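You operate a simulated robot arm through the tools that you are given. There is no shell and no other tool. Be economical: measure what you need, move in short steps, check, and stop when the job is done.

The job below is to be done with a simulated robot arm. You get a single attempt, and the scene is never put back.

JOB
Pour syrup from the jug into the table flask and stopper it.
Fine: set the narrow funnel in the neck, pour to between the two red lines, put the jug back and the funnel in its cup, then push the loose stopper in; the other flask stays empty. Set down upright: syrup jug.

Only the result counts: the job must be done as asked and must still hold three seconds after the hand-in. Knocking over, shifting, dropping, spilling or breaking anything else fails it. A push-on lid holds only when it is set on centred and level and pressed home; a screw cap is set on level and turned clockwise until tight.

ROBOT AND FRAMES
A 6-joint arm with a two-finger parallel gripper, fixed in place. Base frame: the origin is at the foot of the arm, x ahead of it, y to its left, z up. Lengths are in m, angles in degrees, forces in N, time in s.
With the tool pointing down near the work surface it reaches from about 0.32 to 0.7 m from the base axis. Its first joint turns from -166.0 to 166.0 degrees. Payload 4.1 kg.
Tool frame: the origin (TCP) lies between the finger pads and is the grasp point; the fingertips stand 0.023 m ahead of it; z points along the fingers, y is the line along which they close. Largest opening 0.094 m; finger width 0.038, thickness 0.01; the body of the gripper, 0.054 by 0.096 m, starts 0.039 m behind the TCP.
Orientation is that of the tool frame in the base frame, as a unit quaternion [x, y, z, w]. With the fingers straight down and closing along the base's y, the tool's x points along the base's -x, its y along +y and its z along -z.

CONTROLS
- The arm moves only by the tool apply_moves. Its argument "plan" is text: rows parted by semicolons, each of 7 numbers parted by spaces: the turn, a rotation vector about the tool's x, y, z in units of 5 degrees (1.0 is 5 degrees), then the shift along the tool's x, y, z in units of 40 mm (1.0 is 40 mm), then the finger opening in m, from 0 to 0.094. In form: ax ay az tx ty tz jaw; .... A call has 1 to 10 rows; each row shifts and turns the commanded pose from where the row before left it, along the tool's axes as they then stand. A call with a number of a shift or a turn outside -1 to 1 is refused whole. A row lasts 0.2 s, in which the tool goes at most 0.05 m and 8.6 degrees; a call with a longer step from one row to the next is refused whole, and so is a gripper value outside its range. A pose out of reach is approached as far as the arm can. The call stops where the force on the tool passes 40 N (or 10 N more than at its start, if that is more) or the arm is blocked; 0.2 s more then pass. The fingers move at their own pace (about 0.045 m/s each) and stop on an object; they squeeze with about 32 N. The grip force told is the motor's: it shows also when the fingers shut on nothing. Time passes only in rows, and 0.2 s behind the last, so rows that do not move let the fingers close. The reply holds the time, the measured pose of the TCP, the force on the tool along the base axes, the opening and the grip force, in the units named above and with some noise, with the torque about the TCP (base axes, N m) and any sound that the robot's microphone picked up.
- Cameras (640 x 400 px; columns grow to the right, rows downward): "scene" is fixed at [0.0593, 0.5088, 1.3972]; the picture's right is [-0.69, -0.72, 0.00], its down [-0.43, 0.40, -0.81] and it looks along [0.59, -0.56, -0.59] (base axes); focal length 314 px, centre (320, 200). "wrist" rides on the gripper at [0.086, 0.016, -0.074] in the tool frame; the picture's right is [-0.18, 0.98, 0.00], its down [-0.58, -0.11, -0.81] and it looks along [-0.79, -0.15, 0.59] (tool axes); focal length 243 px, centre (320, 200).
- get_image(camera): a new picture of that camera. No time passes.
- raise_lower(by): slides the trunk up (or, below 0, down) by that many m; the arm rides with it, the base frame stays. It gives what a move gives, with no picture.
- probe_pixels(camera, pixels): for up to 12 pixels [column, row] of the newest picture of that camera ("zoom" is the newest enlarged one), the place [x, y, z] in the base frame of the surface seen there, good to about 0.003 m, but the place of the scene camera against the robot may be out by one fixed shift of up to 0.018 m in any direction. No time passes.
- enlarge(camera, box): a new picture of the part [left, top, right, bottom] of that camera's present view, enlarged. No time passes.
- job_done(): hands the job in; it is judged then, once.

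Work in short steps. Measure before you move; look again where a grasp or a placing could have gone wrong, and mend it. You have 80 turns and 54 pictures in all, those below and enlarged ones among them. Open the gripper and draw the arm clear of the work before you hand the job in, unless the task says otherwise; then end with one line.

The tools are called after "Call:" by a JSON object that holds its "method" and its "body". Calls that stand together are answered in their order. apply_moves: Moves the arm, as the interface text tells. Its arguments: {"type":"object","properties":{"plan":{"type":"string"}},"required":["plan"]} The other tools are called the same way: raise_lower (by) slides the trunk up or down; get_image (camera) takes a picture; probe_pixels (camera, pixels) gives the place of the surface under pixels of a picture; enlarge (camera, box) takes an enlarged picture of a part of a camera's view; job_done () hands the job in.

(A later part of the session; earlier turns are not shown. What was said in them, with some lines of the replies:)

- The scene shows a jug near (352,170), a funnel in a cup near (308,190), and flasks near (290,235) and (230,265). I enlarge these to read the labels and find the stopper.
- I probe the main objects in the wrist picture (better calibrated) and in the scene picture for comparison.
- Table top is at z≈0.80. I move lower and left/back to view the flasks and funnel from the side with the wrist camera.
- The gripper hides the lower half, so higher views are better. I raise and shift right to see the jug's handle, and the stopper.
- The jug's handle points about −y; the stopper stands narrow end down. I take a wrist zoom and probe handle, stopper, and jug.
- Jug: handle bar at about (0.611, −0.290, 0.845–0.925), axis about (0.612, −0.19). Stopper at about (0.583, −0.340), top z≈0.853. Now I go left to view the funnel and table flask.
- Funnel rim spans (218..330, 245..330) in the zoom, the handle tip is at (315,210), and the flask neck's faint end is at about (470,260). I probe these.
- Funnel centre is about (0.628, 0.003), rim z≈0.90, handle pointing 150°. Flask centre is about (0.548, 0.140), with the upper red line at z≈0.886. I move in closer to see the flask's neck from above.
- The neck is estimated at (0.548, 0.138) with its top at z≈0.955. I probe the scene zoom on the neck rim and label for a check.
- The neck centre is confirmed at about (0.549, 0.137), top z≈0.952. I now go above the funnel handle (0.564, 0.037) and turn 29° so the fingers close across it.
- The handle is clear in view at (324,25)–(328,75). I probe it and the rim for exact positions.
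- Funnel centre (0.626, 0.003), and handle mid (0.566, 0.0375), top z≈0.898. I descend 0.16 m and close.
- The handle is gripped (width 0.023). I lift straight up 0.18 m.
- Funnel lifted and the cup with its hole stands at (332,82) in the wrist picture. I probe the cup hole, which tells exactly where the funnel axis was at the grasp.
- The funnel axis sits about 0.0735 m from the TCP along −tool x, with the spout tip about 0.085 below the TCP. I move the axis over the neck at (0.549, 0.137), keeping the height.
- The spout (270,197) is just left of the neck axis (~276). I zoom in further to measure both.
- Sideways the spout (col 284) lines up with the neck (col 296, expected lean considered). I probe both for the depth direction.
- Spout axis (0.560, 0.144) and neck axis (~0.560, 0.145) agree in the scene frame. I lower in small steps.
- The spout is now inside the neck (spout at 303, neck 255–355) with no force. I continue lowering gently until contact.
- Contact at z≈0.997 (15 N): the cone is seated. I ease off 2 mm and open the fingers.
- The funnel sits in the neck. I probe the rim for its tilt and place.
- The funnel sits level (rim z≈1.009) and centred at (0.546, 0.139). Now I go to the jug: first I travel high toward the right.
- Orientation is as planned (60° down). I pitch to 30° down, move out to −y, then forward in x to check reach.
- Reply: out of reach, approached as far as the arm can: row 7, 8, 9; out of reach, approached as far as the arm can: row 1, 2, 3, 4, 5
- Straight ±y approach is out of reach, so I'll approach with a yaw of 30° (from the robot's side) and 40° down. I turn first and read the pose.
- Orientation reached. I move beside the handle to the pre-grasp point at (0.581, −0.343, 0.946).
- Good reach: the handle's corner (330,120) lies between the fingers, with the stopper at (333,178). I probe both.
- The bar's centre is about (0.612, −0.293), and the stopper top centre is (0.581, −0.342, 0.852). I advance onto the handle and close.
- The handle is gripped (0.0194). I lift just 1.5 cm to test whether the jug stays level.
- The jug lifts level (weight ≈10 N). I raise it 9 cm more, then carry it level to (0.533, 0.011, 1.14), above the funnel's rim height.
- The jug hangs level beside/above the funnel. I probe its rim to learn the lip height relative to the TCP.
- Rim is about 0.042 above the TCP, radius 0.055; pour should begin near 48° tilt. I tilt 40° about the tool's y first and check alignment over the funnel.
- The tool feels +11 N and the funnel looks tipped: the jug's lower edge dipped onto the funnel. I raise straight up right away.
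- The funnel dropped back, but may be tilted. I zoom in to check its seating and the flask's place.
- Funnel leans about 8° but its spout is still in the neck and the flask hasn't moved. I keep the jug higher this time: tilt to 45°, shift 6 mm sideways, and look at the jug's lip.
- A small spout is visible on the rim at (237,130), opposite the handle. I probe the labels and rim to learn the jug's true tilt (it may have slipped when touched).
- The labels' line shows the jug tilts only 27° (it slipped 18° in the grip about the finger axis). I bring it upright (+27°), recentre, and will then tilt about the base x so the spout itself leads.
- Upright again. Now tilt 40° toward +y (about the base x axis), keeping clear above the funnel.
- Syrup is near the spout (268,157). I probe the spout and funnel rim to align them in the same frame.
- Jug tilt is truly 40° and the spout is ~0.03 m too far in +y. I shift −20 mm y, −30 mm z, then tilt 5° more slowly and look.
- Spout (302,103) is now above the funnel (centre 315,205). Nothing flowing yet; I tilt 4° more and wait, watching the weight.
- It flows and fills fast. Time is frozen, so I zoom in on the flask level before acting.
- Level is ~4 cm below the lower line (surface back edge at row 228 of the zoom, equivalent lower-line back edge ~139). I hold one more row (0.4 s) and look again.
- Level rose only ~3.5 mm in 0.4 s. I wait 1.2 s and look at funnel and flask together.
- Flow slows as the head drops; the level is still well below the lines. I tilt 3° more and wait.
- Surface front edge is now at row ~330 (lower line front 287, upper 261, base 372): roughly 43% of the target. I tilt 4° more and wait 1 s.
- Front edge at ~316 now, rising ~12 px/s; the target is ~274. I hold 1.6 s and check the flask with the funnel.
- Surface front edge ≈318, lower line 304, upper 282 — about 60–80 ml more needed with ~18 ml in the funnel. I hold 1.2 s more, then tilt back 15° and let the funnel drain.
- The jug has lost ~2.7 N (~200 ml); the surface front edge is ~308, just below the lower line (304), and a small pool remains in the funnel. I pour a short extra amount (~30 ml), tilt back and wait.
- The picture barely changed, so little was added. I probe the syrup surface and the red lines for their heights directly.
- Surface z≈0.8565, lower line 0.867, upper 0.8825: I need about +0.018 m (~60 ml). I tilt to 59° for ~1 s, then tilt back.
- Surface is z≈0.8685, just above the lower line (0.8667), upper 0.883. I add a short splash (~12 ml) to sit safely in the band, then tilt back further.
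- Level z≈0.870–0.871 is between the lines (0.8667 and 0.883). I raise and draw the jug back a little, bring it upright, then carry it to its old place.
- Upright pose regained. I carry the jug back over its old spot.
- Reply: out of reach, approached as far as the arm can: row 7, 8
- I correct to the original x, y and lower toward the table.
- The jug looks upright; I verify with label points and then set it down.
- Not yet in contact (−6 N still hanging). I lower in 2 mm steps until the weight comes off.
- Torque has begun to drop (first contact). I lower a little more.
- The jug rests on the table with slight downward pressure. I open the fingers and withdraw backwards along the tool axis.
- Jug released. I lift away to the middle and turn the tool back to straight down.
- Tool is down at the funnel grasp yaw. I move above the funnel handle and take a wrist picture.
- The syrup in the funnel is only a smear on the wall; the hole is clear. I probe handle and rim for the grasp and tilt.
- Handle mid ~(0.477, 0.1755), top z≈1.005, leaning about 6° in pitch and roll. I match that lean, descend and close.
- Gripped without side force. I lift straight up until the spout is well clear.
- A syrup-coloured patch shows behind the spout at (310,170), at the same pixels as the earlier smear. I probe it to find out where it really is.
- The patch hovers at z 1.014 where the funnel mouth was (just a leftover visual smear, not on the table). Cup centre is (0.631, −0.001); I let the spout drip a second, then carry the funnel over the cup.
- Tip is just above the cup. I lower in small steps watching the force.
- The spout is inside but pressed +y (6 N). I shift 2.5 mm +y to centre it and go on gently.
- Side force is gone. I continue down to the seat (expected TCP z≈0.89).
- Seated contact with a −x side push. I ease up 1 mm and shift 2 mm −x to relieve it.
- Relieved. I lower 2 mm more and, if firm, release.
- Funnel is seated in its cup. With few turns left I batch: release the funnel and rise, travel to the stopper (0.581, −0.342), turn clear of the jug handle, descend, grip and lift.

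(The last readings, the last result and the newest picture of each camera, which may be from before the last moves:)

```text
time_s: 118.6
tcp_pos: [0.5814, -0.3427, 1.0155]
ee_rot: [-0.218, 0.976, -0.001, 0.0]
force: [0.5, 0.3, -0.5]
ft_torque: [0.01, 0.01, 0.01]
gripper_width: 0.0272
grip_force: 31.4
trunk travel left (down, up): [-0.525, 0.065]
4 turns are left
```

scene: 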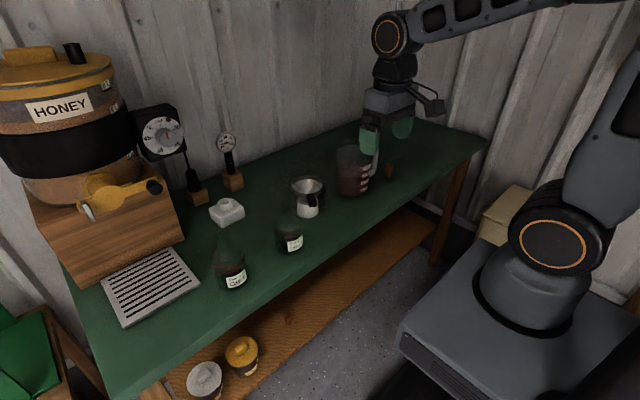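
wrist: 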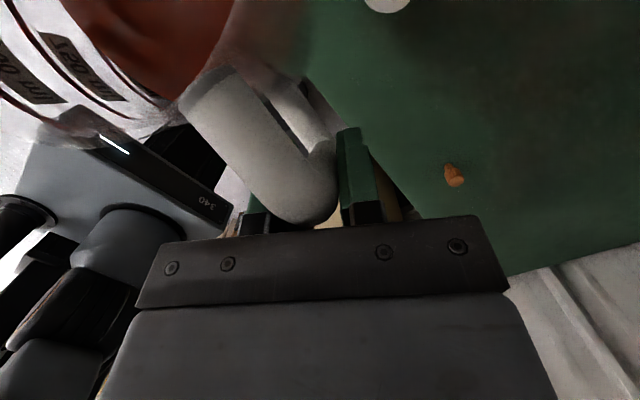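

Stopper gripped (width 0.027). I raise it and carry it above the neck (0.549, 0.137), then picture and probe.

Call:
{"method": "apply_moves", "body": {"plan": "0 0 0 0 0 -0.75 0; 0 0 0 -0.3648 0.9332 0 0; 0 0 0 -0.3648 0.9332 0 0; 0 0 0 -0.3648 0.9332 0 0; 0 0 0 -0.3648 0.9332 0 0; 0 0 0 -0.3648 0.9332 0 0; 0 0 0 -0.3648 0.9332 0 0"}}

Call:
{"method": "apply_moves", "body": {"plan": "0 0 0 -0.3648 0.9332 0 0; 0 0 0 -0.3648 0.9332 0 0; 0 0 0 -0.3648 0.9332 0 0; 0 0 0 -0.3648 0.9332 0 0; 0 0 0 -0.3648 0.9332 0 0; 0 0 0 -0.3648 0.9332 0 0; 0 0 0 0 0 0 0; 0 0 0 0 0 0 0"}}

Call:
{"method": "enlarge", "body": {"camera": "scene", "box": [268, 170, 308, 210]}}

Call:
{"method": "probe_pixels", "body": {"camera": "zoom", "pixels": [[288, 130], [288, 120], [288, 110], [288, 100], [278, 115], [298, 115], [270, 115], [306, 115], [288, 85], [288, 70], [260, 80], [315, 80]]}}

```text
time_s: 120.2
tcp_pos: [0.5659, -0.1017, 1.0444]
ee_rot: [-0.216, 0.976, -0.001, 0.0]
force: [0.4, -0.6, -0.3]
ft_torque: [0.03, 0.03, -0.01]
gripper_width: 0.0272
grip_force: 32.4
trunk travel left (down, up): [-0.525, 0.065]
```

```text
time_s: 122.0
tcp_pos: [0.5488, 0.1371, 1.0435]
ee_rot: [-0.217, 0.976, -0.001, 0.001]
force: [0.5, -0.9, -1.2]
ft_torque: [0.0, 0.02, 0.02]
gripper_width: 0.0272
grip_force: 32.0
trunk travel left (down, up): [-0.525, 0.065]
```

```text
10.00 times, centred on (288, 190) of scene
```

zoom: 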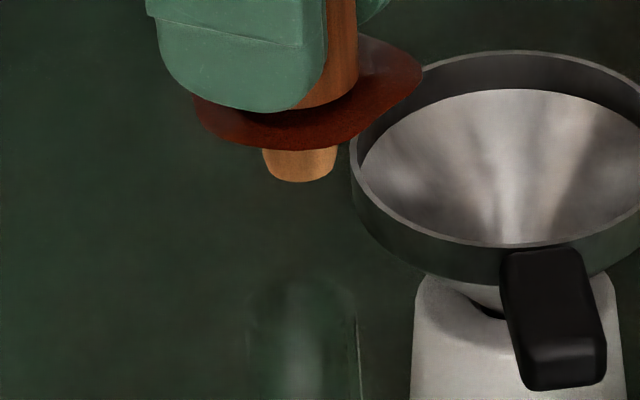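

```text
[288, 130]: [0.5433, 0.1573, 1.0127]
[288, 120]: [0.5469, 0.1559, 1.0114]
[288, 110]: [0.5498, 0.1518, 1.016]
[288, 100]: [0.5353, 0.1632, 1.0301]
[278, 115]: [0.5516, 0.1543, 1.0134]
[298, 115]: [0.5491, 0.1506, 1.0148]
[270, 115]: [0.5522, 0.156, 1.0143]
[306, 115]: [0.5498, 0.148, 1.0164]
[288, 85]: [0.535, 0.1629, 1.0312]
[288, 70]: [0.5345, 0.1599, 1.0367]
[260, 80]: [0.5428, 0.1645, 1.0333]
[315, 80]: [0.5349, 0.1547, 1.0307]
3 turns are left
```

The plug (centre col 300, bottom row 182) is about 1 mm right of the neck's plumb line (neck 248–360 → 304, lean considered). I correct 1 mm, lower it into the neck and push slowly, then look.

Call:
{"method": "apply_moves", "body": {"plan": "0 0 0 -0.033 0.012 0 0; 0 0 0 0 0 0.4 0; 0 0 0 0 0 0.4 0; 0 0 0 0 0 0.1 0; 0 0 0 0 0 0.1 0; 0 0 0 0 0 0.1 0; 0 0 0 0 0 0 0"}}

Call:
{"method": "apply_moves", "body": {"plan": "0 0 0 0 0 0.07 0; 0 0 0 0 0 0.07 0; 0 0 0 0 0 0.07 0; 0 0 0 0 0 0.07 0; 0 0 0 0 0 0.07 0; 0 0 0 0 0 0.07 0; 0 0 0 0 0 0.07 0; 0 0 0 0 0 0.07 0; 0 0 0 0 0 0.07 0; 0 0 0 0 0 0.07 0"}}

Call:
{"method": "enlarge", "body": {"camera": "scene", "box": [263, 175, 319, 260]}}

```text
time_s: 123.6
tcp_pos: [0.5512, 0.1392, 1.0001]
ee_rot: [-0.218, 0.976, -0.001, 0.0]
force: [0.8, -0.4, 0.5]
ft_torque: [0.0, 0.0, 0.02]
gripper_width: 0.028
grip_force: 32.7
trunk travel left (down, up): [-0.525, 0.065]
```

```text
time_s: 125.8
tcp_pos: [0.5511, 0.1396, 0.9763]
ee_rot: [-0.218, 0.976, -0.001, 0.005]
force: [0.5, 0.5, 27.8]
ft_torque: [-0.09, 0.21, 0.06]
gripper_width: 0.0278
grip_force: 31.9
trunk travel left (down, up): [-0.525, 0.065]
```

```text
4.71 times, centred on (291, 218) of scene
2 turns are left
```

zoom: 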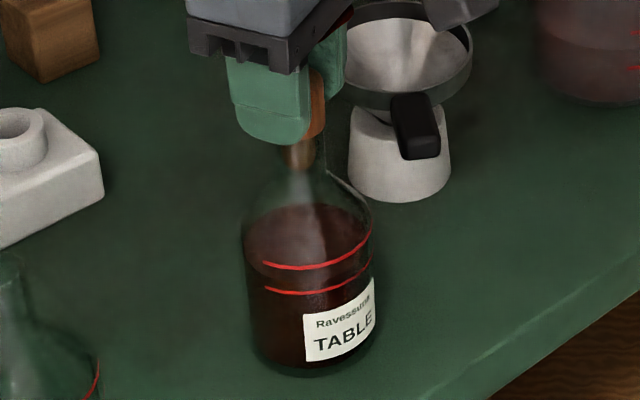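

The stopper is in straight at TCP z 0.976 with 28 N and level (tiny torque); the syrup front edge sits between the lines. I push further, release, press the top with closed fingers, and withdraw.

Call:
{"method": "apply_moves", "body": {"plan": "0 0 0 0 0 0.06 0; 0 0 0 0 0 0.06 0; 0 0 0 0 0 0.06 0; 0 0 0 0 0 0.06 0; 0 0 0 0 0 0.06 0; 0 0 0 0 0 0.06 0"}}

Call:
{"method": "apply_moves", "body": {"plan": "0 0 0 0 0 -0.1 0; 0 0 0 0 0 0 0.04; 0 0 0 0 0 0 0.06; 0 0 0 0 0 0 0.06; 0 0 0 0 0 -0.5 0.06; 0 0 0 0 0 -1 0.06; 0 0 0 0 0 0 0.04; 0 0 0 0 0 0 0.02; 0 0 0 0 0 0 0; 0 0 0 0 0 0 0"}}

Call:
{"method": "apply_moves", "body": {"plan": "0 0 0 0 0 0 0; 0 0 0 0 0 0.3 0; 0 0 0 0 0 0.2 0; 0 0 0 0 0 0.06 0; 0 0 0 0 0 0.06 0; 0 0 0 0 0 0.06 0; 0 0 0 0 0 0.06 0; 0 0 0 0 0 0.06 0; 0 0 0 0 0 0.06 0; 0 0 0 0 0 0.06 0"}}

Call:
{"method": "apply_moves", "body": {"plan": "0 0 0 0 0 0.06 0; 0 0 0 0 0 0.06 0; 0 0 0 0 0 0.06 0; 0 0 0 0 0 0.06 0; 0 0 0 0 0 0.06 0; 0 0 0 0 0 0.06 0"}}

Call:
{"method": "apply_moves", "body": {"plan": "0 0 0 0 0 -0.5 0; 0 0 0 0 0 -1 0; 0 0 0 0 0 -1 0; 0 0 0 0 0 -1 0.04; 0 0 0 0.8 0 0 0.06; 0 0 0 0.8 0 0 0.08; 0 0 0 0.8 0 0 0.09; 0 0 0 0 0 0 0.09; 0 0 0 0 0 0 0.09; 0 0 0 0 0 0 0.09"}}

```text
time_s: 127.2
tcp_pos: [0.5504, 0.139, 0.9589]
ee_rot: [-0.216, 0.976, 0.0, 0.001]
force: [2.1, -2.8, 24.5]
ft_torque: [-0.2, -0.06, 0.1]
gripper_width: 0.0282
grip_force: 31.8
trunk travel left (down, up): [-0.525, 0.065]
```

```text
time_s: 129.4
tcp_pos: [0.5507, 0.1386, 1.0216]
ee_rot: [-0.217, 0.976, -0.001, -0.001]
force: [-0.1, -0.4, 0.1]
ft_torque: [0.0, 0.02, -0.01]
gripper_width: 0.0001
grip_force: 29.0
trunk travel left (down, up): [-0.525, 0.065]
```

```text
time_s: 131.0
tcp_pos: [0.5527, 0.1393, 1.0018]
ee_rot: [-0.217, 0.976, -0.001, 0.009]
force: [-3.5, -2.3, 18.1]
ft_torque: [-0.05, 0.15, 0.01]
gripper_width: 0.0002
grip_force: 31.7
trunk travel left (down, up): [-0.525, 0.065]
stopped in row 7: the force on the tool passed its limit at 44 N (the readings are from after the stop); the commanded pose is now the measured one
```

```text
time_s: 131.5
tcp_pos: [0.5546, 0.1407, 1.0009]
ee_rot: [-0.217, 0.976, -0.001, 0.013]
force: [-4.3, -1.8, 20.0]
ft_torque: [-0.01, 0.15, 0.01]
gripper_width: 0.0
grip_force: 31.4
trunk travel left (down, up): [-0.525, 0.065]
stopped in row 2: the force on the tool passed its limit at 43 N (the readings are from after the stop); the commanded pose is now the measured one
```

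```text
time_s: 133.7
tcp_pos: [0.4653, 0.1001, 1.1354]
ee_rot: [-0.216, 0.976, 0.0, 0.011]
force: [-0.3, -0.8, -0.7]
ft_torque: [0.0, -0.02, 0.02]
gripper_width: 0.09
grip_force: 0.0
trunk travel left (down, up): [-0.525, 0.065]
1 turns are left
```

The stopper held firm against about 44 N on its top and did not move further, so it looks pressed home. The arm is clear with the gripper open, so I hand in.

Call:
{"method": "job_done", "body": {}}

```text
The job is handed in.
```

The job is handed in. The last readings put the table flask's syrup between the two red lines, with the stopper pushed in to a 44 N press. The jug is back at its spot and the funnel is in its cup, and nothing was poured into the other flask. While pouring, the jug touched the funnel once and tipped it about 8° in the neck. A syrup-coloured patch still shows in mid-air where the funnel's mouth was; I took it for a leftover in the picture, but I could not rule out a small spill. I had no pictures left to check the stopper or the scene at the end.
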